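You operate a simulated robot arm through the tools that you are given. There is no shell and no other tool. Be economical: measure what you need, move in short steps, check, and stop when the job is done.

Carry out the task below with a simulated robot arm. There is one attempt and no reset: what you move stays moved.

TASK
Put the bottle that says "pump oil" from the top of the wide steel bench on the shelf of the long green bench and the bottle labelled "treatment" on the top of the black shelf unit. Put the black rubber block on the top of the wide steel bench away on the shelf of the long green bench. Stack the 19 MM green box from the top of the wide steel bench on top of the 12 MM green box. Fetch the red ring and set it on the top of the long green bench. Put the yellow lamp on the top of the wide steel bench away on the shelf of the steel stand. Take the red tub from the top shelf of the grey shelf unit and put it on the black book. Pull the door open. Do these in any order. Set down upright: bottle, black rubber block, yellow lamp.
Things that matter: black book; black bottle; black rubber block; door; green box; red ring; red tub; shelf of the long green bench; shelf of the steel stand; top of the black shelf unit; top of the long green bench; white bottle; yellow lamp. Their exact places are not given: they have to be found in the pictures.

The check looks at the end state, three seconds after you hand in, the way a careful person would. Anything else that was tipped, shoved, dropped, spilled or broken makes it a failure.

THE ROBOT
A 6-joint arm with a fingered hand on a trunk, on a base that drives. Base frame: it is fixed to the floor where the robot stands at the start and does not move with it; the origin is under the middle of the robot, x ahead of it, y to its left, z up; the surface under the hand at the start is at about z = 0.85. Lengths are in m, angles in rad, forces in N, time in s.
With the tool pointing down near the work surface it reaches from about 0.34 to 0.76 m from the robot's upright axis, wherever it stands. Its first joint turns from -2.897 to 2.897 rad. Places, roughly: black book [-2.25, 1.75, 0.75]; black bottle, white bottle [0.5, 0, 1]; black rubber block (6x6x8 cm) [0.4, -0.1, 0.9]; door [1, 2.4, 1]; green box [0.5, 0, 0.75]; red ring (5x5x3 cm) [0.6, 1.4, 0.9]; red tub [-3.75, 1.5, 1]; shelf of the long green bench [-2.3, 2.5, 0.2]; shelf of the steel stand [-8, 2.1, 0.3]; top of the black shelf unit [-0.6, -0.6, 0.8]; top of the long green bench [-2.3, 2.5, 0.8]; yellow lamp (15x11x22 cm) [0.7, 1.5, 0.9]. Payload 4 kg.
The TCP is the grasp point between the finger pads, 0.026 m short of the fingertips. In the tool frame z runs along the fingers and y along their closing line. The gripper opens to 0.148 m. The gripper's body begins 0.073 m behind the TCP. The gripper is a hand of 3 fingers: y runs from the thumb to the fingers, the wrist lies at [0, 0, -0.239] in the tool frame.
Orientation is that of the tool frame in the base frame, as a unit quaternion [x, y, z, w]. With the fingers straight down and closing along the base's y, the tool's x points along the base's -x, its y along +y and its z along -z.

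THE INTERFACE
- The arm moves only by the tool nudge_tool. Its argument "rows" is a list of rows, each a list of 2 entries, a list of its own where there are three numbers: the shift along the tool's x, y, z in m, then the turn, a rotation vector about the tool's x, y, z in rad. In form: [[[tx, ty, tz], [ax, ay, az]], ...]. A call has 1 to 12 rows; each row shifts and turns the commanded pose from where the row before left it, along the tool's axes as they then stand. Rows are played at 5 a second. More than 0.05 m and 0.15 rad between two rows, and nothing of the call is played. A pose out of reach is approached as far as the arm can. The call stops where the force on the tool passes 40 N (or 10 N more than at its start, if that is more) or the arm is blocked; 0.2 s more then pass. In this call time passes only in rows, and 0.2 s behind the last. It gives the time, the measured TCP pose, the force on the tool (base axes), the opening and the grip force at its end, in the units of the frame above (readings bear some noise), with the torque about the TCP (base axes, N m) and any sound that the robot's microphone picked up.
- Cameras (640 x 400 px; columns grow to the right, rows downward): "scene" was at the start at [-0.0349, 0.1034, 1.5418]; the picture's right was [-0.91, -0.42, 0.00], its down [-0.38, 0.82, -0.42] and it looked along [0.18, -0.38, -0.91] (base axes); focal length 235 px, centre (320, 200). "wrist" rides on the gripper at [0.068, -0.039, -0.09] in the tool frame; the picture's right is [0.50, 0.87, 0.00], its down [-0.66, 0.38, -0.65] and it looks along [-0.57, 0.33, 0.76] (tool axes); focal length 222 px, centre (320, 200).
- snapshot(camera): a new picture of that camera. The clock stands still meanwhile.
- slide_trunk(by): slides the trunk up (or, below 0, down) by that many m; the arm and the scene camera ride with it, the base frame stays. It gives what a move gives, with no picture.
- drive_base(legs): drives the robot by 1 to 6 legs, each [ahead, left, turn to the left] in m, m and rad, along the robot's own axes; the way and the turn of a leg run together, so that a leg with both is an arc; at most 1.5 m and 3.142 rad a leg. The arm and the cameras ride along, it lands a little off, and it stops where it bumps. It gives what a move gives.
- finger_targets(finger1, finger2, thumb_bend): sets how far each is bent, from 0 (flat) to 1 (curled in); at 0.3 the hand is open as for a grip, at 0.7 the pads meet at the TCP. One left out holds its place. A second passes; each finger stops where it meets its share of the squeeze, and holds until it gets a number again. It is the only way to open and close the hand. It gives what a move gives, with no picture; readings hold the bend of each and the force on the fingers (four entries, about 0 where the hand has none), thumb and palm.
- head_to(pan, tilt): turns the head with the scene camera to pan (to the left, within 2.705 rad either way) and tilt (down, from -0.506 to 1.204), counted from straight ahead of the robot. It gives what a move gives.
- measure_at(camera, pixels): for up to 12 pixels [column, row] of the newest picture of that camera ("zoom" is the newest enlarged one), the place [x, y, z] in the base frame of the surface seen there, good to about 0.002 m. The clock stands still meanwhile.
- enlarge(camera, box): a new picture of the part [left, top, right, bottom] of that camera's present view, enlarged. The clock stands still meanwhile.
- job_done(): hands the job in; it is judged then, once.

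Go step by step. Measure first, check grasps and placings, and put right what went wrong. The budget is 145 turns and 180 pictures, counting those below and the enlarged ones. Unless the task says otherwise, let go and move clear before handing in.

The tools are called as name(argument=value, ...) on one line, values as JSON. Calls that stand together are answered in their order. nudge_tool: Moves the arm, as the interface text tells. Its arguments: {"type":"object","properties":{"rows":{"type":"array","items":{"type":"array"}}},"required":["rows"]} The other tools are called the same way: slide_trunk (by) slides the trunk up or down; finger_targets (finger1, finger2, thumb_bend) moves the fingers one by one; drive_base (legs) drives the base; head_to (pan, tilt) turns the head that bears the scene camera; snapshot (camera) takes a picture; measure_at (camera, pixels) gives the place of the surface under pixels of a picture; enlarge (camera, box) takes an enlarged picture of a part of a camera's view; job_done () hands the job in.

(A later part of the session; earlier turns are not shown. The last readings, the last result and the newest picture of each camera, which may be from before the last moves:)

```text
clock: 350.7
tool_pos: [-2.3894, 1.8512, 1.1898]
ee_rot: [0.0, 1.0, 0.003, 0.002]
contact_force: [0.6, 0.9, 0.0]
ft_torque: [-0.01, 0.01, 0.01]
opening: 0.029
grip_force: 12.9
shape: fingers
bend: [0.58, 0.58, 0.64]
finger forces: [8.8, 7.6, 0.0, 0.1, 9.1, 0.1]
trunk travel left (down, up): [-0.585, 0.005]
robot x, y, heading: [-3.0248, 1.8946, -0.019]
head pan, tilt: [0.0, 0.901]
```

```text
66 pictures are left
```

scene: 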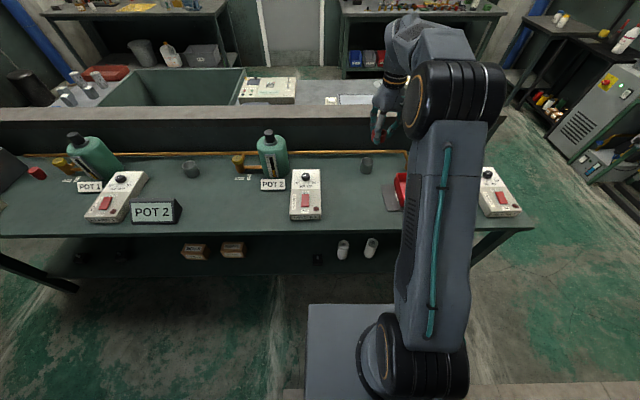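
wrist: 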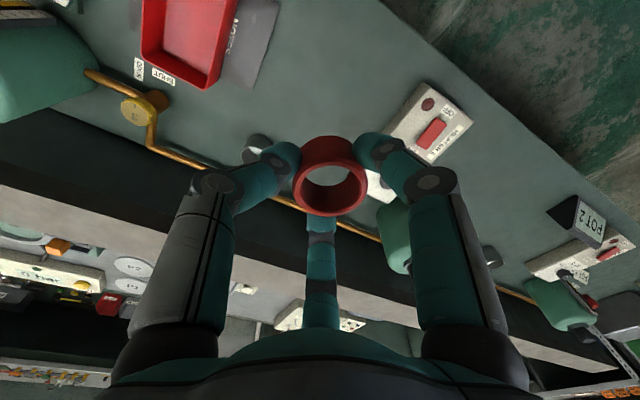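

measure_at(camera="scene", pixels=[[321, 215], [320, 175], [366, 172], [383, 211], [350, 210], [355, 195]])

```text
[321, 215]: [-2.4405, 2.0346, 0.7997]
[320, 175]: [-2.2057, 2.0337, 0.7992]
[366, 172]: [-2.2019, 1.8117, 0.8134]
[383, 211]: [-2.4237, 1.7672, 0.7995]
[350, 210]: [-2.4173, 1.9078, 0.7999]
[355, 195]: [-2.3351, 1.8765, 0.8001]
```

Free spot at (−2.39,1.885). Lower the ring there.

nudge_tool(rows=[[[0, 0.034, 0.03], [0, 0, 0]], [[0, 0, 0.05], [0, 0, 0]], [[0, 0, 0.05], [0, 0, 0]], [[0, 0, 0.05], [0, 0, 0]], [[0, 0, 0.05], [0, 0, 0]], [[0, 0, 0.05], [0, 0, 0]], [[0, 0, 0.045], [0, 0, 0]], [[0, 0, 0.015], [0, 0, 0]]])

enlarge(camera="scene", box=[280, 110, 440, 240])

```text
clock: 352.5
tool_pos: [-2.3892, 1.8861, 0.8491]
ee_rot: [0.0, 1.0, 0.003, 0.002]
contact_force: [0.2, -0.1, -0.8]
ft_torque: [-0.04, -0.03, -0.03]
opening: 0.0289
grip_force: 12.3
shape: fingers
bend: [0.58, 0.58, 0.64]
finger forces: [8.8, 7.6, 0.0, 0.0, 8.9, 0.0]
trunk travel left (down, up): [-0.585, 0.005]
robot x, y, heading: [-3.0232, 1.8903, -0.015]
head pan, tilt: [0.0, 0.901]
```

```text
3.08 times, centred on (360, 175) of scene
```

zoom: 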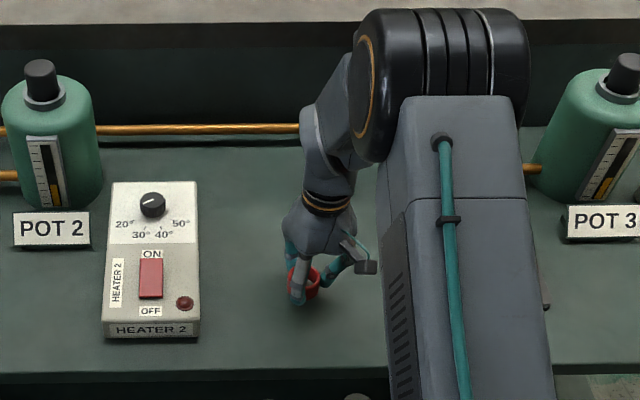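

nudge_tool(rows=[[[0, 0, 0.005], [0, 0, 0]], [[0, 0, 0.002], [0, 0, 0]], [[0, 0, 0.002], [0, 0, 0]], [[0, 0, 0.002], [0, 0, 0]]])

```text
clock: 353.5
tool_pos: [-2.3884, 1.8867, 0.8389]
ee_rot: [0.0, 1.0, 0.003, 0.001]
contact_force: [-1.0, 0.0, 1.9]
ft_torque: [0.07, -0.01, -0.01]
opening: 0.0289
grip_force: 12.8
shape: fingers
bend: [0.58, 0.58, 0.64]
finger forces: [8.9, 7.7, 0.1, 0.0, 9.3, 0.0]
trunk travel left (down, up): [-0.585, 0.005]
robot x, y, heading: [-3.0277, 1.8912, -0.021]
head pan, tilt: [0.0, 0.901]
```

Contact beginning. Release and rise.

finger_targets(finger1=0.54, finger2=0.54, thumb_bend=0.6)

finger_targets(finger1=0.42, finger2=0.42, thumb_bend=0.42)

nudge_tool(rows=[[[0, 0, -0.03], [0, 0, 0]], [[0, 0, -0.05], [0, 0, 0]], [[0, 0, -0.05], [0, 0, 0]], [[0, 0, -0.05], [0, 0, 0]], [[0, 0, -0.05], [0, 0, 0]], [[0, 0, -0.05], [0, 0, 0]], [[0, 0, -0.05], [0, 0, 0]]])

snapshot(camera="wrist")

```text
clock: 354.5
tool_pos: [-2.3878, 1.8859, 0.839]
ee_rot: [0.0, 1.0, 0.002, 0.002]
contact_force: [0.1, 0.5, 0.7]
ft_torque: [-0.01, -0.01, -0.02]
opening: 0.0393
grip_force: 0.0
shape: fingers
bend: [0.54, 0.54, 0.6]
finger forces: [0.0, 0.0, 0.0, 0.0, 0.1, 0.1]
trunk travel left (down, up): [-0.585, 0.005]
robot x, y, heading: [-3.0242, 1.894, -0.018]
head pan, tilt: [0.0, 0.901]
```

```text
clock: 355.5
tool_pos: [-2.3888, 1.886, 0.8379]
ee_rot: [0.0, 1.0, 0.002, 0.002]
contact_force: [-0.8, 0.0, 0.1]
ft_torque: [0.0, -0.01, 0.02]
opening: 0.0881
grip_force: 0.1
shape: fingers
bend: [0.42, 0.42, 0.42]
finger forces: [0.0, 0.0, 0.0, 0.0, 0.1, 0.0]
trunk travel left (down, up): [-0.585, 0.005]
robot x, y, heading: [-3.0206, 1.8946, -0.018]
head pan, tilt: [0.0, 0.901]
```

```text
clock: 357.1
tool_pos: [-2.3911, 1.8847, 1.1694]
ee_rot: [0.0, 1.0, 0.003, 0.0]
contact_force: [0.0, 0.5, 0.7]
ft_torque: [0.02, 0.03, 0.02]
opening: 0.0883
grip_force: 0.1
shape: fingers
bend: [0.42, 0.42, 0.42]
finger forces: [0.0, 0.0, 0.0, 0.0, 0.0, 0.0]
trunk travel left (down, up): [-0.585, 0.005]
robot x, y, heading: [-3.026, 1.8911, -0.016]
head pan, tilt: [0.0, 0.901]
```

```text
64 pictures are left
```

wrist: 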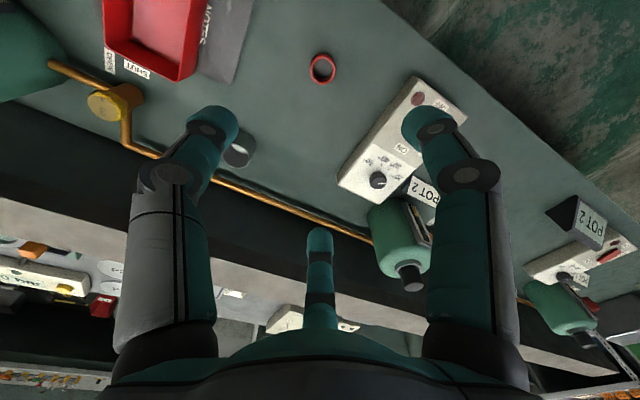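

Ring is on the bench top. Next the door: drive round to face it.

drive_base(legs=[[0, -1.49, 0.018], [1.42, 0, 0], [1.42, 0, 0], [0, 0.8, 0], [0, 0.9, 0]])

head_to(pan=0.15, tilt=0.35)

snapshot(camera="scene")

```text
clock: 386.0
tool_pos: [0.3918, 2.1753, 1.1696]
ee_rot: [-0.02, 1.0, 0.003, 0.001]
contact_force: [0.0, 0.4, 0.0]
ft_torque: [0.01, 0.0, -0.03]
opening: 0.088
grip_force: 0.2
shape: fingers
bend: [0.42, 0.42, 0.42]
finger forces: [0.0, 0.0, 0.0, 0.0, 0.0, 0.0]
trunk travel left (down, up): [-0.585, 0.005]
robot x, y, heading: [-0.2437, 2.1541, 0.025]
head pan, tilt: [0.0, 0.901]
```

```text
clock: 387.0
tool_pos: [0.3908, 2.1756, 1.1684]
ee_rot: [-0.021, 1.0, 0.003, 0.001]
contact_force: [0.7, 0.0, 0.0]
ft_torque: [-0.04, 0.0, -0.02]
opening: 0.0879
grip_force: 0.0
shape: fingers
bend: [0.42, 0.42, 0.42]
finger forces: [0.1, 0.1, 0.0, 0.1, 0.0, 0.1]
trunk travel left (down, up): [-0.585, 0.005]
robot x, y, heading: [-0.2424, 2.158, 0.027]
head pan, tilt: [0.15, 0.351]
```

```text
63 pictures are left
```

scene: 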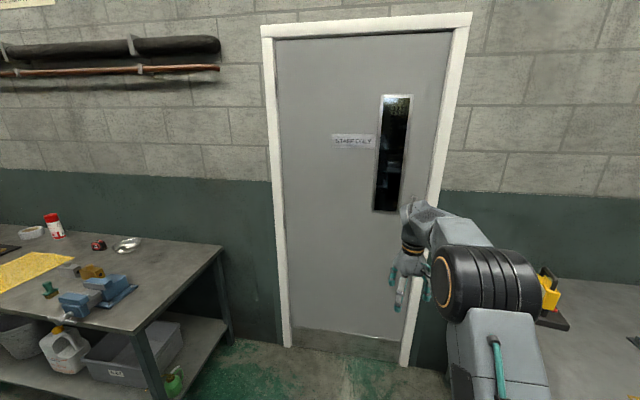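

measure_at(camera="scene", pixels=[[280, 250], [290, 340], [272, 200], [400, 330], [320, 250], [222, 247], [410, 330], [285, 150], [440, 100], [232, 340], [390, 210], [420, 205]])

enlarge(camera="scene", box=[340, 160, 460, 340])

```text
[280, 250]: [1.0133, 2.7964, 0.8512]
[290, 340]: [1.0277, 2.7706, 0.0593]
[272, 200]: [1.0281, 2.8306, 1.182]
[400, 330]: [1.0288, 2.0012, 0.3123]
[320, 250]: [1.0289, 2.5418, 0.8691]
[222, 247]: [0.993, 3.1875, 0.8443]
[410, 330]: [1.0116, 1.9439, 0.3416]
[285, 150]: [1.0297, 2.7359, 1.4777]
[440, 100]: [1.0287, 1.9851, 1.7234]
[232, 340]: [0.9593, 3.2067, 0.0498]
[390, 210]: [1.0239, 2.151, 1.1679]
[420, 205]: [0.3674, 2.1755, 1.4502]
```

```text
2.22 times, centred on (400, 250) of scene
```

zoom: 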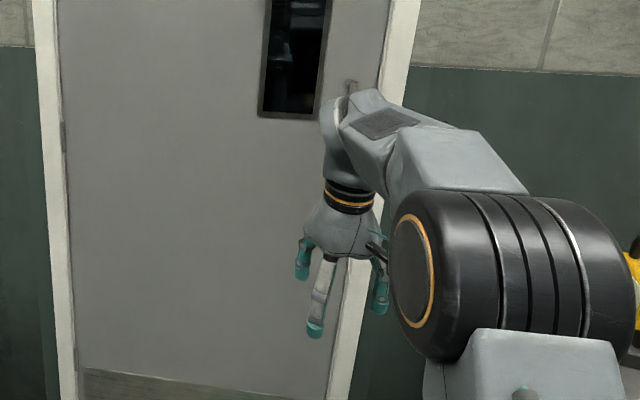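

Door panel spans y 1.99–2.77 (hinge at left, x≈1.03); handle near (0.970,2.037). Pitch the hand to horizontal about the wrist, in the clear.

nudge_tool(rows=[[[-0.0313, 0, 0], [0, -0.131, 0]], [[-0.0313, 0, 0], [0, -0.131, 0]], [[-0.0313, 0, 0], [0, -0.131, 0]], [[-0.0313, 0, 0], [0, -0.131, 0]], [[-0.0313, 0, 0], [0, -0.131, 0]], [[-0.0313, 0, 0], [0, -0.131, 0]], [[-0.0313, 0, 0], [0, -0.131, 0]], [[-0.0313, 0, 0], [0, -0.131, 0]], [[-0.0313, 0, 0], [0, -0.131, 0]], [[-0.0313, 0, 0], [0, -0.131, 0]], [[-0.0313, 0, 0], [0, -0.131, 0]], [[-0.0313, 0, 0], [0, -0.131, 0]]])

slide_trunk(by=-0.25)

head_to(pan=0.0, tilt=0.3)

snapshot(camera="scene")

snapshot(camera="wrist")

```text
clock: 389.6
tool_pos: [0.6405, 2.1851, 1.3868]
ee_rot: [-0.013, 0.704, 0.017, 0.71]
contact_force: [0.0, 0.2, 0.1]
ft_torque: [0.03, 0.01, 0.0]
opening: 0.088
grip_force: 0.0
shape: fingers
bend: [0.42, 0.42, 0.42]
finger forces: [0.0, 0.0, 0.0, 0.0, 0.0, 0.1]
out of reach, approached as far as the arm can: row 10
trunk travel left (down, up): [-0.585, 0.005]
robot x, y, heading: [-0.2451, 2.1538, 0.018]
head pan, tilt: [0.15, 0.351]
```

```text
clock: 392.1
tool_pos: [0.6426, 2.1845, 1.1356]
ee_rot: [-0.013, 0.706, 0.016, 0.708]
contact_force: [0.1, 0.2, 0.5]
ft_torque: [0.01, -0.02, 0.0]
opening: 0.0884
grip_force: 0.2
shape: fingers
bend: [0.42, 0.42, 0.42]
finger forces: [0.0, 0.0, 0.0, 0.0, 0.1, 0.0]
trunk travel left (down, up): [-0.335, 0.255]
robot x, y, heading: [-0.2445, 2.1537, 0.026]
head pan, tilt: [0.15, 0.351]
```

```text
clock: 392.8
tool_pos: [0.6416, 2.185, 1.1359]
ee_rot: [-0.013, 0.705, 0.016, 0.709]
contact_force: [0.0, -0.6, 0.2]
ft_torque: [0.0, 0.03, 0.02]
opening: 0.0886
grip_force: 0.0
shape: fingers
bend: [0.42, 0.42, 0.42]
finger forces: [0.0, 0.0, 0.0, 0.1, 0.0, 0.0]
trunk travel left (down, up): [-0.335, 0.255]
robot x, y, heading: [-0.2415, 2.1588, 0.022]
head pan, tilt: [0.0, 0.3]
```

```text
61 pictures are left
```

scene: 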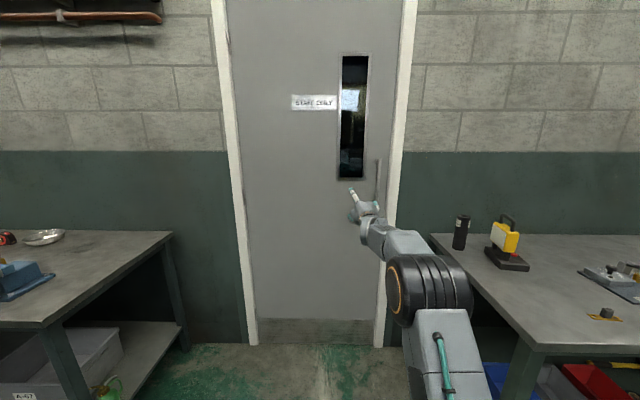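

```text
60 pictures are left
```

wrist: 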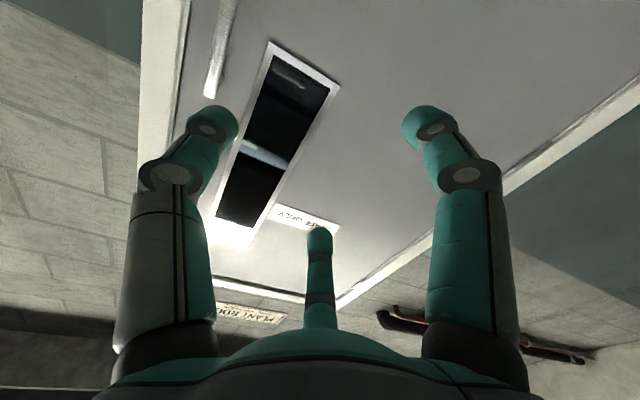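

enlarge(camera="scene", box=[335, 130, 425, 230])

```text
4.00 times, centred on (380, 180) of scene
```

zoom: 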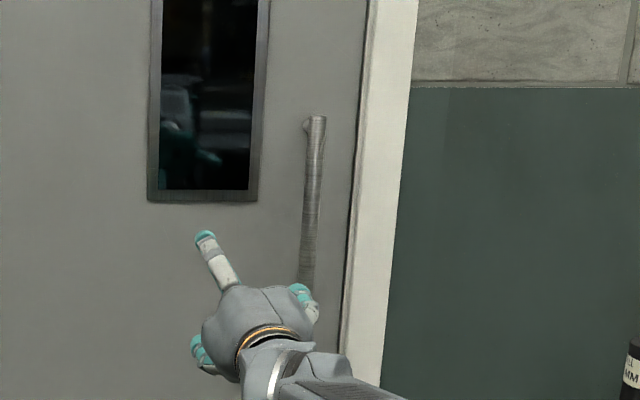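

measure_at(camera="zoom", pixels=[[317, 120], [313, 170], [309, 220], [306, 270], [303, 170], [321, 170], [330, 170], [306, 125]])

```text
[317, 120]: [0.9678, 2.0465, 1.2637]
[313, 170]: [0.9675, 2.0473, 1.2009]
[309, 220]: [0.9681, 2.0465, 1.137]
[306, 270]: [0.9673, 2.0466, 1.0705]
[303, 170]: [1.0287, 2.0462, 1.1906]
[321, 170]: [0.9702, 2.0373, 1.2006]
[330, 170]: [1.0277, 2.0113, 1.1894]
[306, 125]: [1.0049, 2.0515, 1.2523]
```

Handle bar centre ≈(0.978,2.046), z 0.9–1.26. Pre-shape the hand and align laterally.

finger_targets(finger1=0.36, finger2=0.36, thumb_bend=0.42)

drive_base(legs=[[0.2, -0.12, -0.024]])

snapshot(camera="wrist")

```text
clock: 393.8
tool_pos: [0.6421, 2.1867, 1.1356]
ee_rot: [-0.012, 0.705, 0.016, 0.709]
contact_force: [0.3, -0.6, 0.4]
ft_torque: [-0.01, 0.0, 0.0]
opening: 0.0979
grip_force: 0.1
shape: fingers
bend: [0.36, 0.36, 0.42]
finger forces: [0.0, 0.1, 0.0, 0.0, 0.1, 0.1]
trunk travel left (down, up): [-0.335, 0.255]
robot x, y, heading: [-0.2437, 2.1575, 0.027]
head pan, tilt: [0.0, 0.3]
```

```text
clock: 395.6
tool_pos: [0.8432, 2.0473, 1.1361]
ee_rot: [-0.005, 0.705, 0.008, 0.709]
contact_force: [-0.1, 0.3, 0.1]
ft_torque: [-0.01, 0.04, 0.03]
opening: 0.0981
grip_force: 0.1
shape: fingers
bend: [0.36, 0.36, 0.42]
finger forces: [0.1, 0.0, 0.0, 0.0, 0.1, 0.0]
trunk travel left (down, up): [-0.335, 0.255]
robot x, y, heading: [-0.0417, 2.0423, -0.006]
head pan, tilt: [0.0, 0.3]
```

```text
58 pictures are left
```

wrist: 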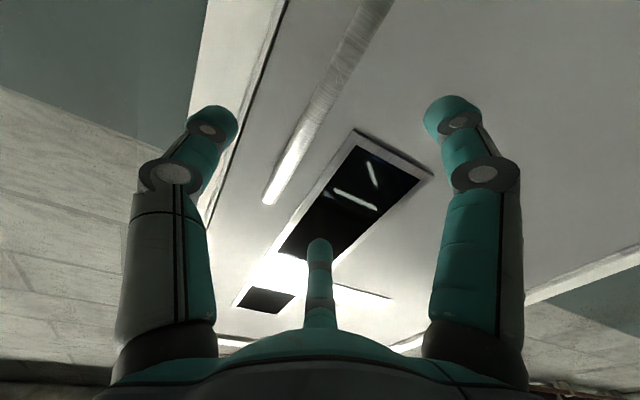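

Aligned with the bar. Advance 13 cm along the fingers and close.

nudge_tool(rows=[[[0, 0, 0.045], [0, 0, 0]], [[0, 0, 0.045], [0, 0, 0]], [[0, 0, 0.04], [0, 0, 0]]])

finger_targets(finger1=0.75, finger2=0.75, thumb_bend=0.75)

snapshot(camera="wrist")

```text
clock: 396.4
tool_pos: [0.9263, 2.0464, 1.1275]
ee_rot: [-0.004, 0.706, 0.007, 0.708]
contact_force: [-0.1, -0.3, 0.6]
ft_torque: [0.02, -0.02, 0.0]
opening: 0.0982
grip_force: 0.0
shape: fingers
bend: [0.36, 0.36, 0.42]
finger forces: [0.0, 0.0, 0.0, 0.1, 0.1, 0.0]
out of reach, approached as far as the arm can: row 2, 3
trunk travel left (down, up): [-0.335, 0.255]
robot x, y, heading: [-0.0435, 2.0378, 0.002]
head pan, tilt: [0.0, 0.3]
```

```text
clock: 397.4
tool_pos: [0.9259, 2.0465, 1.1303]
ee_rot: [-0.004, 0.705, 0.008, 0.709]
contact_force: [0.2, 0.0, -0.5]
ft_torque: [-0.02, -0.01, 0.0]
opening: 0.0001
grip_force: 0.1
shape: fingers
bend: [0.72, 0.72, 0.75]
finger forces: [0.0, 0.0, 0.0, 0.0, 0.1, 0.0]
trunk travel left (down, up): [-0.335, 0.255]
robot x, y, heading: [-0.0398, 2.038, -0.001]
head pan, tilt: [0.0, 0.3]
```

```text
57 pictures are left
```

wrist: 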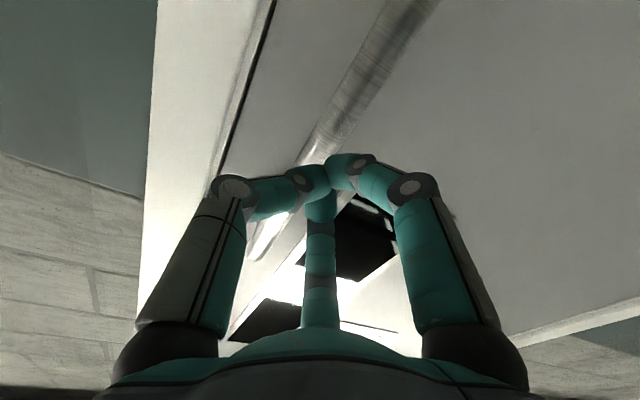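

Arm reach fell short by 5 cm. Reopen, drive 5 cm ahead, then close.

finger_targets(finger1=0.36, finger2=0.36, thumb_bend=0.42)

drive_base(legs=[[0.05, 0, 0]])

finger_targets(finger1=0.75, finger2=0.75, thumb_bend=0.75)

snapshot(camera="wrist")

```text
clock: 398.4
tool_pos: [0.9257, 2.0479, 1.1304]
ee_rot: [-0.004, 0.705, 0.008, 0.709]
contact_force: [-0.5, 0.5, 0.4]
ft_torque: [-0.02, 0.0, -0.01]
opening: 0.0981
grip_force: 0.2
shape: fingers
bend: [0.36, 0.36, 0.42]
finger forces: [0.0, 0.1, 0.0, 0.0, 0.1, 0.1]
trunk travel left (down, up): [-0.335, 0.255]
robot x, y, heading: [-0.0385, 2.0381, -0.006]
head pan, tilt: [0.0, 0.3]
```

```text
clock: 399.3
tool_pos: [0.9753, 2.0474, 1.1301]
ee_rot: [-0.004, 0.705, 0.008, 0.709]
contact_force: [0.3, 0.8, -0.3]
ft_torque: [-0.01, 0.03, 0.01]
opening: 0.098
grip_force: 0.0
shape: fingers
bend: [0.36, 0.36, 0.42]
finger forces: [0.0, 0.0, 0.1, 0.0, 0.1, 0.1]
trunk travel left (down, up): [-0.335, 0.255]
robot x, y, heading: [0.0078, 2.0405, -0.001]
head pan, tilt: [0.0, 0.3]
```

```text
clock: 400.3
tool_pos: [0.9761, 2.049, 1.129]
ee_rot: [-0.005, 0.705, 0.008, 0.709]
contact_force: [2.6, 2.9, 0.5]
ft_torque: [0.05, -0.04, -0.03]
opening: 0.0016
grip_force: 11.7
shape: fingers
bend: [0.73, 0.73, 0.72]
finger forces: [7.6, 7.5, 0.0, 0.0, 8.4, 0.0]
trunk travel left (down, up): [-0.335, 0.255]
robot x, y, heading: [0.0073, 2.0369, -0.003]
head pan, tilt: [0.0, 0.3]
```

```text
56 pictures are left
```

wrist: 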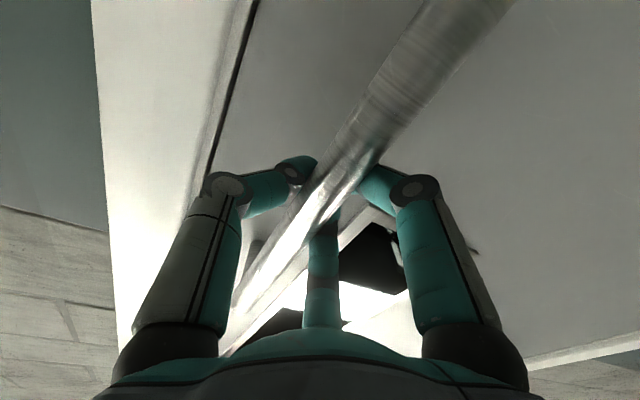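

The bar is caged by thumb and fingers. Pull along an arc about the hinge: first 0.1 rad to test.

drive_base(legs=[[-0.074, 0.102, -0.1]])

snapshot(camera="scene")

```text
clock: 401.6
tool_pos: [0.904, 2.0584, 1.1288]
ee_rot: [0.03, 0.705, -0.027, 0.708]
contact_force: [0.1, -1.2, -0.1]
ft_torque: [0.01, -0.03, -0.02]
opening: 0.0006
grip_force: 8.0
shape: fingers
bend: [0.73, 0.73, 0.72]
finger forces: [3.3, 3.5, 0.1, 0.1, 8.9, 0.0]
trunk travel left (down, up): [-0.335, 0.255]
robot x, y, heading: [-0.0554, 2.1461, -0.102]
head pan, tilt: [0.0, 0.3]
```

```text
55 pictures are left
```

scene: 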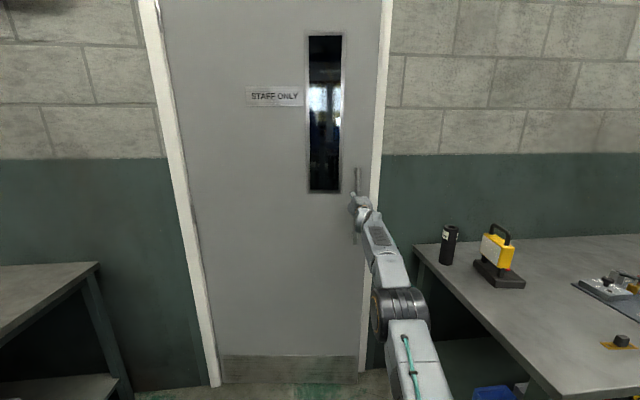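

Tool followed the arc with little force. Verify the handle moved with it.

measure_at(camera="scene", pixels=[[357, 180], [250, 250], [340, 300], [230, 300], [200, 300]])

drive_base(legs=[[-0.147, 0.204, -0.2], [-0.147, 0.204, -0.2]])

snapshot(camera="scene")

```text
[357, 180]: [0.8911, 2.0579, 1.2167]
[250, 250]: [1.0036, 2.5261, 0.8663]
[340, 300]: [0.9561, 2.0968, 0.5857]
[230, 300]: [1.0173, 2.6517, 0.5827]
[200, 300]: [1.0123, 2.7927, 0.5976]
```

```text
clock: 404.8
tool_pos: [0.6373, 2.1622, 1.1304]
ee_rot: [0.169, 0.685, -0.167, 0.689]
contact_force: [-3.1, -5.1, -0.6]
ft_torque: [0.01, 0.02, -0.06]
opening: 0.0
grip_force: 6.9
shape: fingers
bend: [0.73, 0.73, 0.71]
finger forces: [2.1, 2.3, 0.0, 0.1, 10.1, 0.1]
trunk travel left (down, up): [-0.335, 0.255]
robot x, y, heading: [-0.2159, 2.6197, -0.501]
head pan, tilt: [0.0, 0.3]
```

```text
54 pictures are left
```

scene: 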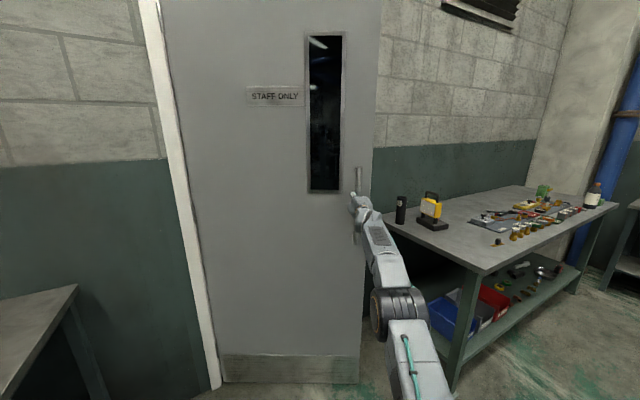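

Door at ~0.5 rad. Check the left bench corner before going on.

measure_at(camera="scene", pixels=[[74, 288], [20, 350], [10, 380], [100, 380], [190, 300], [345, 300]])

head_to(pan=0.9, tilt=0.8)

snapshot(camera="scene")

```text
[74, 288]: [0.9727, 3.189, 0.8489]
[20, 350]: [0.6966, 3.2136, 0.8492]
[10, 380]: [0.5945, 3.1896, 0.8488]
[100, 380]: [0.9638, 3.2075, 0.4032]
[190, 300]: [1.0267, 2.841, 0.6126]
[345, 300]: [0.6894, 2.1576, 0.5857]
```

```text
clock: 406.0
tool_pos: [0.6361, 2.1638, 1.1307]
ee_rot: [0.169, 0.685, -0.167, 0.689]
contact_force: [-2.4, -3.4, -0.1]
ft_torque: [0.02, 0.01, -0.05]
opening: 0.0
grip_force: 7.2
shape: fingers
bend: [0.73, 0.73, 0.71]
finger forces: [2.3, 2.5, 0.0, 0.0, 9.6, 0.1]
trunk travel left (down, up): [-0.335, 0.255]
robot x, y, heading: [-0.2132, 2.6188, -0.498]
head pan, tilt: [0.901, 0.799]
```

```text
53 pictures are left
```

scene: 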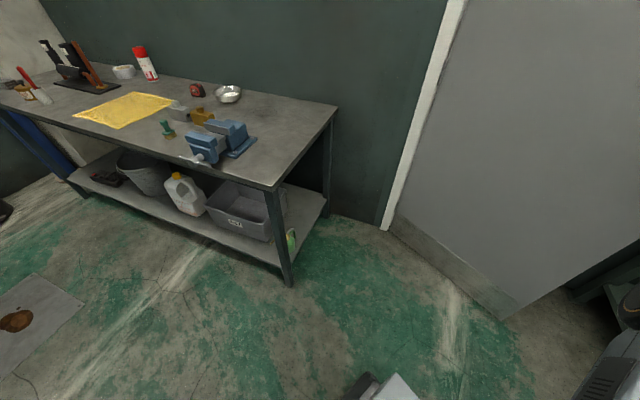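

measure_at(camera="scene", pixels=[[275, 188], [290, 283], [150, 145], [20, 105], [60, 340]])

```text
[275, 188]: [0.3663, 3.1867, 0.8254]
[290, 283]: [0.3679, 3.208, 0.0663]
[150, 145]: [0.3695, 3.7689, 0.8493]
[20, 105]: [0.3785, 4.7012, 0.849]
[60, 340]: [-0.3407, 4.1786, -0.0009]
```

Space is clear (bench front x=0.366). Continue the arc to about 1.15 rad.

drive_base(legs=[[-0.16, 0.2215, -0.2167], [-0.16, 0.2215, -0.2167], [-0.16, 0.2215, -0.2167]])

head_to(pan=0.1, tilt=0.4)

snapshot(camera="scene")

snapshot(camera="wrist")

```text
clock: 411.0
tool_pos: [0.344, 2.5303, 1.1303]
ee_rot: [0.379, 0.594, -0.379, 0.6]
contact_force: [9.2, 4.4, 0.1]
ft_torque: [-0.02, -0.03, 0.02]
opening: 0.0
grip_force: 9.7
shape: fingers
bend: [0.73, 0.73, 0.72]
finger forces: [6.0, 6.2, 0.1, 0.1, 6.0, 0.0]
trunk travel left (down, up): [-0.335, 0.255]
robot x, y, heading: [-0.0594, 3.4095, -1.153]
head pan, tilt: [0.901, 0.799]
```

```text
clock: 412.1
tool_pos: [0.3451, 2.5309, 1.1298]
ee_rot: [0.38, 0.594, -0.379, 0.6]
contact_force: [7.6, 3.3, -0.2]
ft_torque: [-0.04, 0.03, 0.01]
opening: 0.0002
grip_force: 9.1
shape: fingers
bend: [0.73, 0.73, 0.72]
finger forces: [5.8, 6.0, 0.1, 0.0, 6.3, 0.1]
trunk travel left (down, up): [-0.335, 0.255]
robot x, y, heading: [-0.062, 3.4096, -1.154]
head pan, tilt: [0.099, 0.4]
```

```text
52 pictures are left
```

scene: 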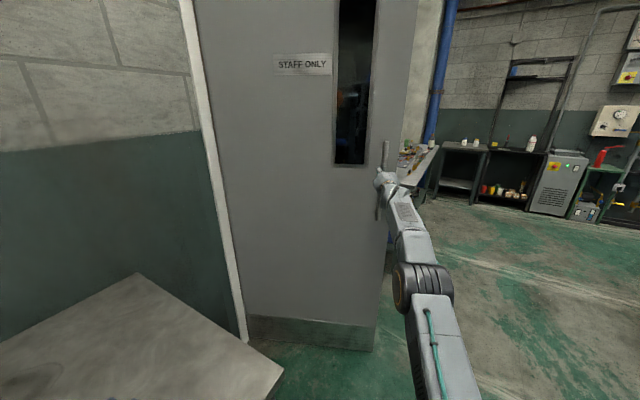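

```text
51 pictures are left
```

wrist: 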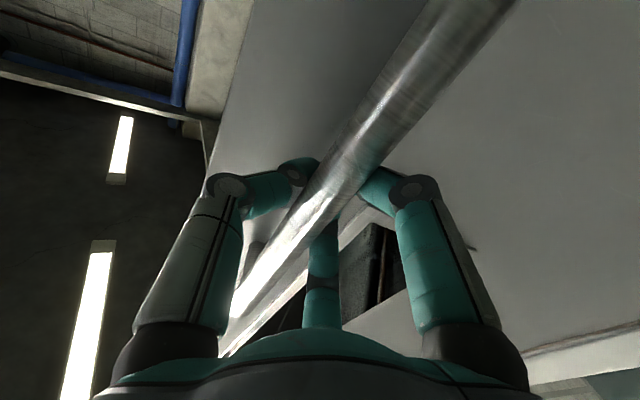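

Door is open ~66°. Release the handle and back straight away from it.

finger_targets(finger1=0.5, finger2=0.5, thumb_bend=0.5)

finger_targets(finger1=0.33, finger2=0.33, thumb_bend=0.33)

snapshot(camera="wrist")

```text
clock: 413.1
tool_pos: [0.3439, 2.5313, 1.1309]
ee_rot: [0.379, 0.594, -0.378, 0.6]
contact_force: [0.5, 1.4, 0.7]
ft_torque: [-0.01, 0.03, -0.02]
opening: 0.0617
grip_force: 0.2
shape: fingers
bend: [0.5, 0.5, 0.5]
finger forces: [0.0, 0.0, 0.0, 0.1, 0.1, 0.0]
trunk travel left (down, up): [-0.335, 0.255]
robot x, y, heading: [-0.0563, 3.4074, -1.152]
head pan, tilt: [0.099, 0.4]
```

```text
clock: 414.1
tool_pos: [0.3445, 2.5297, 1.1322]
ee_rot: [0.379, 0.595, -0.379, 0.599]
contact_force: [-0.5, 0.5, -0.3]
ft_torque: [0.0, 0.0, 0.01]
opening: 0.117
grip_force: 0.0
shape: fingers
bend: [0.33, 0.33, 0.33]
finger forces: [0.0, 0.1, 0.1, 0.0, 0.0, 0.0]
trunk travel left (down, up): [-0.335, 0.255]
robot x, y, heading: [-0.0625, 3.41, -1.157]
head pan, tilt: [0.099, 0.4]
```

```text
50 pictures are left
```

wrist: 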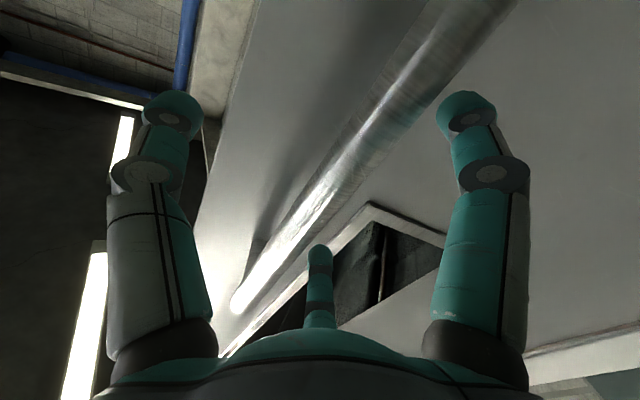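

Clear of the bar. Back away, then fold the hand back to pointing down.

drive_base(legs=[[-0.25, 0, 0], [0, -0.7, 0]])

nudge_tool(rows=[[[0.0313, 0, -0.005], [0, 0.131, 0]], [[0.0313, 0, -0.005], [0, 0.131, 0]], [[0.0313, 0, -0.005], [0, 0.131, 0]], [[0.0313, 0, 0], [0, 0.131, 0]], [[0.0313, 0, 0], [0, 0.131, 0]], [[0.0313, 0, 0], [0, 0.131, 0]], [[0.0313, 0, 0], [0, 0.131, 0]], [[0.0313, 0, 0], [0, 0.131, 0]], [[0.0313, 0, 0], [0, 0.131, 0]], [[0.0313, 0, 0], [0, 0.131, 0]], [[0.0313, 0, 0], [0, 0.131, 0]], [[0.0313, 0, 0], [0, 0.131, 0]]])

snapshot(camera="scene")

```text
clock: 418.8
tool_pos: [-0.334, 2.5017, 1.1305]
ee_rot: [0.386, 0.59, -0.386, 0.595]
contact_force: [-0.8, -0.2, 0.8]
ft_torque: [-0.01, 0.01, 0.0]
opening: 0.1176
grip_force: 0.0
shape: fingers
bend: [0.33, 0.33, 0.33]
finger forces: [0.0, 0.0, 0.1, 0.0, 0.0, 0.0]
trunk travel left (down, up): [-0.335, 0.255]
robot x, y, heading: [-0.7187, 3.3896, -1.173]
head pan, tilt: [0.099, 0.4]
stopped in leg 2: the robot was blocked; the commanded pose is now the measured one
```

```text
clock: 421.4
tool_pos: [-0.4266, 2.7202, 0.8766]
ee_rot: [0.545, 0.838, 0.001, 0.003]
contact_force: [-0.3, -0.1, 0.1]
ft_torque: [-0.01, 0.03, 0.03]
opening: 0.1177
grip_force: 0.1
shape: fingers
bend: [0.33, 0.33, 0.33]
finger forces: [0.0, 0.0, 0.1, 0.0, 0.1, 0.0]
trunk travel left (down, up): [-0.335, 0.255]
robot x, y, heading: [-0.7191, 3.3874, -1.17]
head pan, tilt: [0.099, 0.4]
```

```text
49 pictures are left
```

scene: 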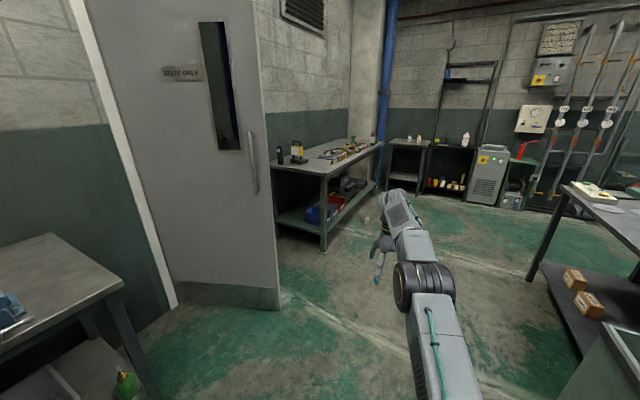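

The base touched something (the sink) on its right; move off to the left. Raise the trunk, turn to heading 0 and go to the lamp.

slide_trunk(by=0.25)

drive_base(legs=[[0.0, 0.13, 0], [0, 0, 1.17], [0, -1.0, 0], [0, -0.93, 0]])

head_to(pan=2.4, tilt=0.5)

snapshot(camera="scene")

head_to(pan=0.1, tilt=0.7)

snapshot(camera="scene")

```text
clock: 424.0
tool_pos: [-0.4274, 2.7187, 1.1264]
ee_rot: [0.546, 0.838, 0.001, 0.002]
contact_force: [0.2, -0.1, -0.6]
ft_torque: [0.03, 0.0, -0.01]
opening: 0.1178
grip_force: 0.0
shape: fingers
bend: [0.33, 0.33, 0.33]
finger forces: [0.1, 0.0, 0.0, 0.0, 0.0, 0.0]
trunk travel left (down, up): [-0.585, 0.005]
robot x, y, heading: [-0.719, 3.3856, -1.169]
head pan, tilt: [0.099, 0.4]
```

```text
clock: 437.5
tool_pos: [0.1238, 1.5135, 1.1272]
ee_rot: [-0.006, 1.0, 0.002, 0.001]
contact_force: [-0.8, 0.5, 0.2]
ft_torque: [-0.04, -0.05, -0.02]
opening: 0.1174
grip_force: 0.1
shape: fingers
bend: [0.33, 0.33, 0.33]
finger forces: [0.0, 0.0, 0.0, 0.0, 0.1, 0.0]
trunk travel left (down, up): [-0.585, 0.005]
robot x, y, heading: [-0.6082, 1.51, -0.005]
head pan, tilt: [0.099, 0.4]
```

```text
clock: 439.6
tool_pos: [0.1249, 1.5122, 1.1261]
ee_rot: [-0.007, 1.0, 0.002, 0.002]
contact_force: [0.7, 0.4, -0.3]
ft_torque: [0.0, -0.01, -0.01]
opening: 0.1174
grip_force: 0.0
shape: fingers
bend: [0.33, 0.33, 0.33]
finger forces: [0.0, 0.1, 0.1, 0.0, 0.0, 0.0]
trunk travel left (down, up): [-0.585, 0.005]
robot x, y, heading: [-0.6054, 1.5128, -0.008]
head pan, tilt: [2.4, 0.499]
```

```text
48 pictures are left
```

scene: 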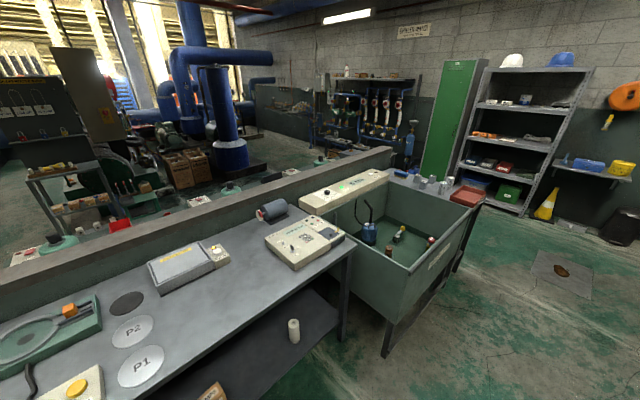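

```text
clock: 441.7
tool_pos: [0.1233, 1.5122, 1.1266]
ee_rot: [-0.005, 1.0, 0.003, 0.002]
contact_force: [-0.3, 0.0, -0.2]
ft_torque: [0.02, 0.01, 0.01]
opening: 0.1176
grip_force: 0.1
shape: fingers
bend: [0.33, 0.33, 0.33]
finger forces: [0.0, 0.0, 0.0, 0.0, 0.0, 0.0]
trunk travel left (down, up): [-0.585, 0.005]
robot x, y, heading: [-0.6075, 1.5085, -0.008]
head pan, tilt: [0.099, 0.7]
```

```text
47 pictures are left
```

scene: 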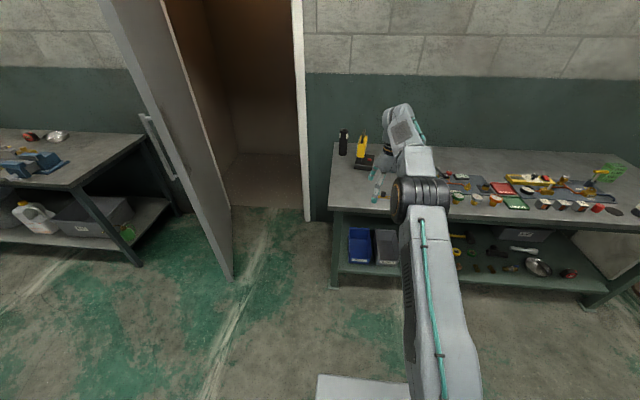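

Door is wide open, everything else intact. Approach the lamp and take close views.

drive_base(legs=[[0.32, 0, 0]])

snapshot(camera="wrist")

head_to(pan=0.3, tilt=0.6)

enlarge(camera="scene", box=[270, 140, 430, 260])

```text
clock: 443.9
tool_pos: [0.4461, 1.5137, 1.1261]
ee_rot: [-0.007, 1.0, 0.002, 0.001]
contact_force: [-0.3, -0.9, 0.2]
ft_torque: [0.03, 0.01, 0.02]
opening: 0.1173
grip_force: 0.1
shape: fingers
bend: [0.33, 0.33, 0.33]
finger forces: [0.1, 0.0, 0.0, 0.0, 0.0, 0.0]
trunk travel left (down, up): [-0.585, 0.005]
robot x, y, heading: [-0.2828, 1.5104, -0.004]
head pan, tilt: [0.099, 0.7]
```

```text
46 pictures are left
```

wrist: 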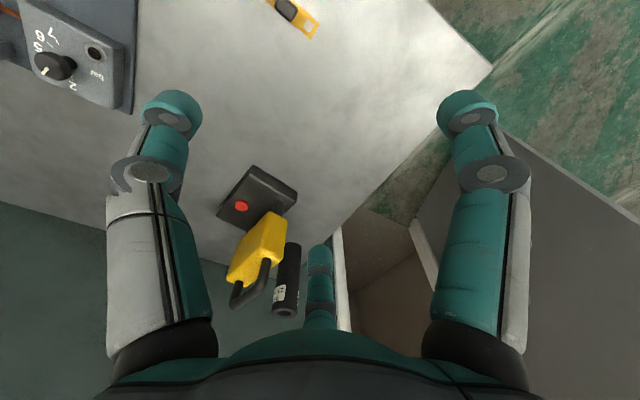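

```text
clock: 444.6
tool_pos: [0.4458, 1.512, 1.1267]
ee_rot: [-0.007, 1.0, 0.003, 0.002]
contact_force: [-0.1, 0.9, -0.1]
ft_torque: [-0.02, -0.03, 0.01]
opening: 0.1177
grip_force: 0.0
shape: fingers
bend: [0.33, 0.33, 0.33]
finger forces: [0.0, 0.1, 0.0, 0.0, 0.0, 0.0]
trunk travel left (down, up): [-0.585, 0.005]
robot x, y, heading: [-0.2846, 1.5078, -0.005]
head pan, tilt: [0.3, 0.6]
```

```text
3.33 times, centred on (350, 200) of scene
```

zoom: 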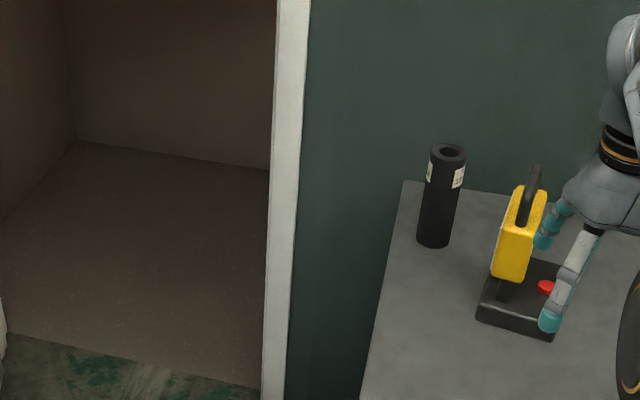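

measure_at(camera="zoom", pixels=[[513, 190], [544, 195], [492, 272], [527, 278], [535, 168], [480, 310], [553, 330], [505, 230], [535, 235], [500, 295], [520, 185], [490, 275]])

measure_at(camera="wrist", pixels=[[254, 167], [217, 208], [297, 193], [286, 218], [265, 212], [228, 282], [252, 288], [235, 285], [268, 262], [232, 300], [289, 248], [286, 312]])

```text
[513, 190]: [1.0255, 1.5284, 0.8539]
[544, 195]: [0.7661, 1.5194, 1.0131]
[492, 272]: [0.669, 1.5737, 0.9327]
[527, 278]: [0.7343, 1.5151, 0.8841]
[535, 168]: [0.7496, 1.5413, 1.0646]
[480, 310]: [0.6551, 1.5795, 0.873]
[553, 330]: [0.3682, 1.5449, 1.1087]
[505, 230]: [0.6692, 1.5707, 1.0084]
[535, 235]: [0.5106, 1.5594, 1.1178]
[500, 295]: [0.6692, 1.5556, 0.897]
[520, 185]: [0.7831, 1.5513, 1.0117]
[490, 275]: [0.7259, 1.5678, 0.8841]
```

```text
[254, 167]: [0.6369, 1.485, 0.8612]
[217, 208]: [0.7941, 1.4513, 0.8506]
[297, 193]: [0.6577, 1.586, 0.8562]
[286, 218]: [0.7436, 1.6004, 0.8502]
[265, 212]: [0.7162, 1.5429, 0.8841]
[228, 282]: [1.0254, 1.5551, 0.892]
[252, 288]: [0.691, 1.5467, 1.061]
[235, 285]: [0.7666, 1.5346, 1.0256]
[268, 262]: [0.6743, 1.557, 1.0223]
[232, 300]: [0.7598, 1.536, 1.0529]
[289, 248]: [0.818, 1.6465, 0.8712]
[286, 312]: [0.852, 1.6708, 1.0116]
```

Lamp: base x 0.64–0.79, yellow panel ≈0.035 thick, centre near (0.71,1.547,0.985), yawed ≈−0.18 rad. Plan: 45° pitched grip on the panel faces. Back off, then yaw and pitch the hand.

drive_base(legs=[[-0.22, 0.03, 0]])

nudge_tool(rows=[[[0, 0, 0], [0, 0, 0.09]], [[0, 0, 0], [0, 0, 0.09]], [[-0.0313, 0, 0], [0, -0.131, 0]], [[-0.0313, 0, 0], [0, -0.131, 0]], [[-0.0313, 0, 0], [0, -0.131, 0]], [[-0.0313, 0, 0], [0, -0.131, 0]], [[-0.0313, 0, 0], [0, -0.131, 0]], [[-0.0313, 0, 0], [0, -0.13, 0]]])

slide_trunk(by=-0.2)

head_to(pan=0.2, tilt=0.5)

snapshot(camera="scene")

snapshot(camera="wrist")

```text
clock: 446.3
tool_pos: [0.224, 1.544, 1.1277]
ee_rot: [-0.008, 1.0, 0.002, 0.001]
contact_force: [0.0, -0.3, -0.4]
ft_torque: [-0.02, -0.02, 0.01]
opening: 0.1173
grip_force: 0.0
shape: fingers
bend: [0.33, 0.33, 0.33]
finger forces: [0.0, 0.0, 0.0, 0.0, 0.0, 0.0]
trunk travel left (down, up): [-0.585, 0.005]
robot x, y, heading: [-0.5085, 1.542, -0.005]
head pan, tilt: [0.3, 0.6]
```

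```text
clock: 448.1
tool_pos: [0.3964, 1.5146, 1.1863]
ee_rot: [0.078, 0.919, -0.029, 0.384]
contact_force: [-0.8, 0.6, 0.3]
ft_torque: [0.0, 0.0, 0.0]
opening: 0.1173
grip_force: 0.0
shape: fingers
bend: [0.33, 0.33, 0.33]
finger forces: [0.0, 0.1, 0.0, 0.1, 0.0, 0.0]
trunk travel left (down, up): [-0.585, 0.005]
robot x, y, heading: [-0.5028, 1.5376, -0.0]
head pan, tilt: [0.3, 0.6]
```

```text
clock: 450.3
tool_pos: [0.3958, 1.5149, 0.9875]
ee_rot: [0.077, 0.92, -0.03, 0.383]
contact_force: [0.2, 0.0, 0.4]
ft_torque: [-0.02, 0.0, 0.01]
opening: 0.1174
grip_force: 0.1
shape: fingers
bend: [0.33, 0.33, 0.33]
finger forces: [0.0, 0.0, 0.1, 0.0, 0.0, 0.1]
trunk travel left (down, up): [-0.385, 0.205]
robot x, y, heading: [-0.5043, 1.536, -0.001]
head pan, tilt: [0.3, 0.6]
```

```text
clock: 450.9
tool_pos: [0.3954, 1.5158, 0.9868]
ee_rot: [0.077, 0.92, -0.029, 0.383]
contact_force: [0.0, 0.4, 0.7]
ft_torque: [0.0, 0.01, 0.0]
opening: 0.1174
grip_force: 0.0
shape: fingers
bend: [0.33, 0.33, 0.33]
finger forces: [0.0, 0.0, 0.0, 0.0, 0.1, 0.0]
trunk travel left (down, up): [-0.385, 0.205]
robot x, y, heading: [-0.5067, 1.5429, -0.003]
head pan, tilt: [0.201, 0.499]
```

```text
44 pictures are left
```

scene: 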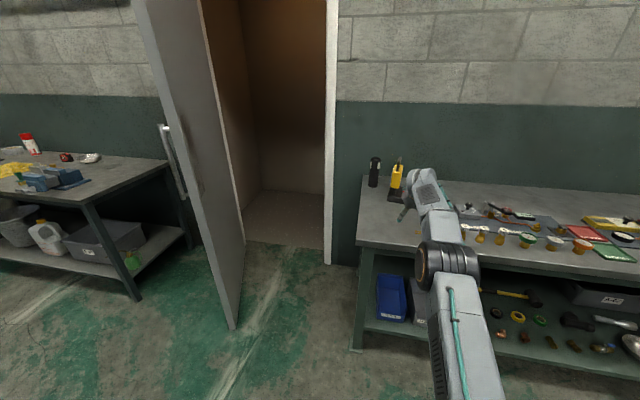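

```text
43 pictures are left
```

wrist: 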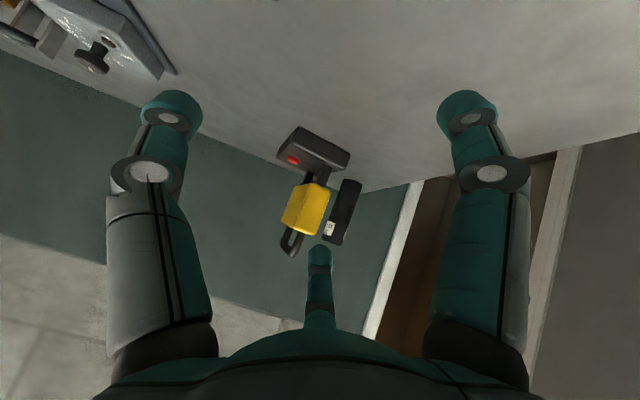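

enlarge(camera="wrist", box=[260, 110, 380, 270])

```text
2.50 times, centred on (320, 190) of wrist
```

zoom: 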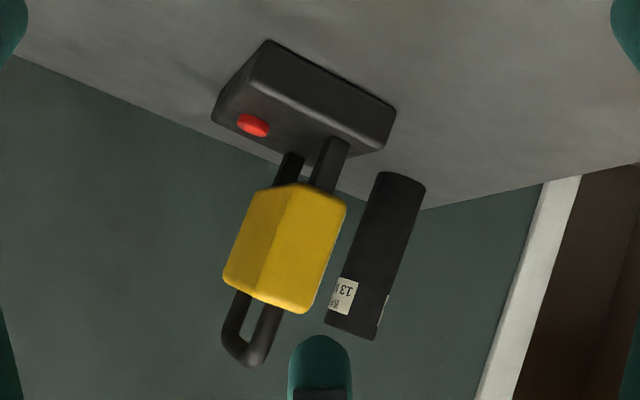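

measure_at(camera="zoom", pixels=[[298, 192], [266, 286], [340, 212], [307, 305], [258, 200], [228, 270], [303, 250], [285, 240], [330, 240], [245, 240], [250, 355], [270, 310]])

```text
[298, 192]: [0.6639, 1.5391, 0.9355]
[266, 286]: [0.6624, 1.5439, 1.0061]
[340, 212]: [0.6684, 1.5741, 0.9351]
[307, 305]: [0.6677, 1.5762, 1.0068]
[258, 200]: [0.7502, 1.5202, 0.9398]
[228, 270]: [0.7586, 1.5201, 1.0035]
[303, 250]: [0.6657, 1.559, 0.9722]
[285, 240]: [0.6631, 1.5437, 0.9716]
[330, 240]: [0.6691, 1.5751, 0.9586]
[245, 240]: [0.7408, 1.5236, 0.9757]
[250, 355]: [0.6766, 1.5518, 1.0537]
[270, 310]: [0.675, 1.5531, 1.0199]
```

Panel front at x≈0.666 (y 1.54–1.576), top ≈1.013. Drive to a point 12 cm before the grasp, on the panel's axis.

drive_base(legs=[[0.18, 0.058, 0]])

enlarge(camera="wrist", box=[120, 60, 520, 310])

```text
clock: 452.5
tool_pos: [0.5745, 1.5727, 0.9869]
ee_rot: [0.078, 0.92, -0.03, 0.383]
contact_force: [0.0, 0.7, 0.6]
ft_torque: [0.02, 0.03, 0.02]
opening: 0.1173
grip_force: 0.0
shape: fingers
bend: [0.33, 0.33, 0.33]
finger forces: [0.0, 0.0, 0.0, 0.0, 0.0, 0.0]
trunk travel left (down, up): [-0.385, 0.205]
robot x, y, heading: [-0.3277, 1.5992, -0.002]
head pan, tilt: [0.201, 0.499]
```

```text
1.60 times, centred on (320, 185) of wrist
```

zoom: 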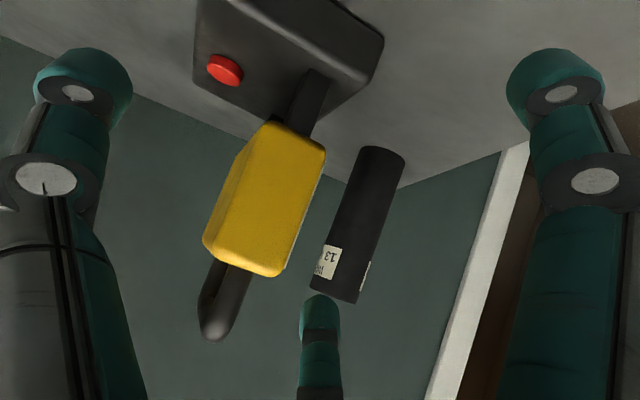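

Advance horizontally 13 cm so the panel enters between thumb and fingers.

nudge_tool(rows=[[[-0.0311, 0, 0.0313], [0, 0, 0]], [[-0.0311, 0, 0.0313], [0, 0, 0]], [[-0.0312, 0, 0.0312], [0, 0, 0]]])

snapshot(camera="wrist")

enlarge(camera="scene", box=[350, 120, 480, 230])

```text
clock: 453.3
tool_pos: [0.5826, 1.5689, 0.9732]
ee_rot: [0.077, 0.92, -0.029, 0.383]
contact_force: [-0.2, 0.2, 0.3]
ft_torque: [0.0, 0.01, 0.03]
opening: 0.1174
grip_force: 0.1
shape: fingers
bend: [0.33, 0.33, 0.33]
finger forces: [0.0, 0.0, 0.0, 0.0, 0.0, 0.1]
out of reach, approached as far as the arm can: row 1, 2, 3
trunk travel left (down, up): [-0.385, 0.205]
robot x, y, heading: [-0.3258, 1.5978, -0.006]
head pan, tilt: [0.201, 0.499]
```

```text
40 pictures are left
```

wrist: 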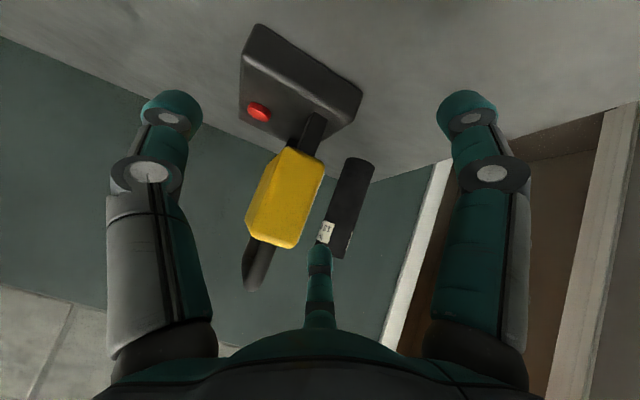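

```text
3.64 times, centred on (415, 175) of scene
```

zoom: 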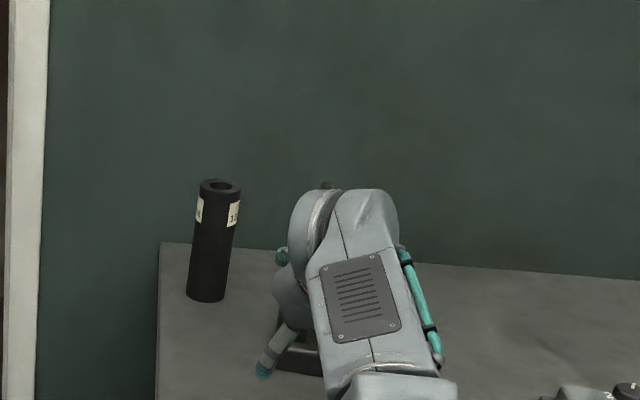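

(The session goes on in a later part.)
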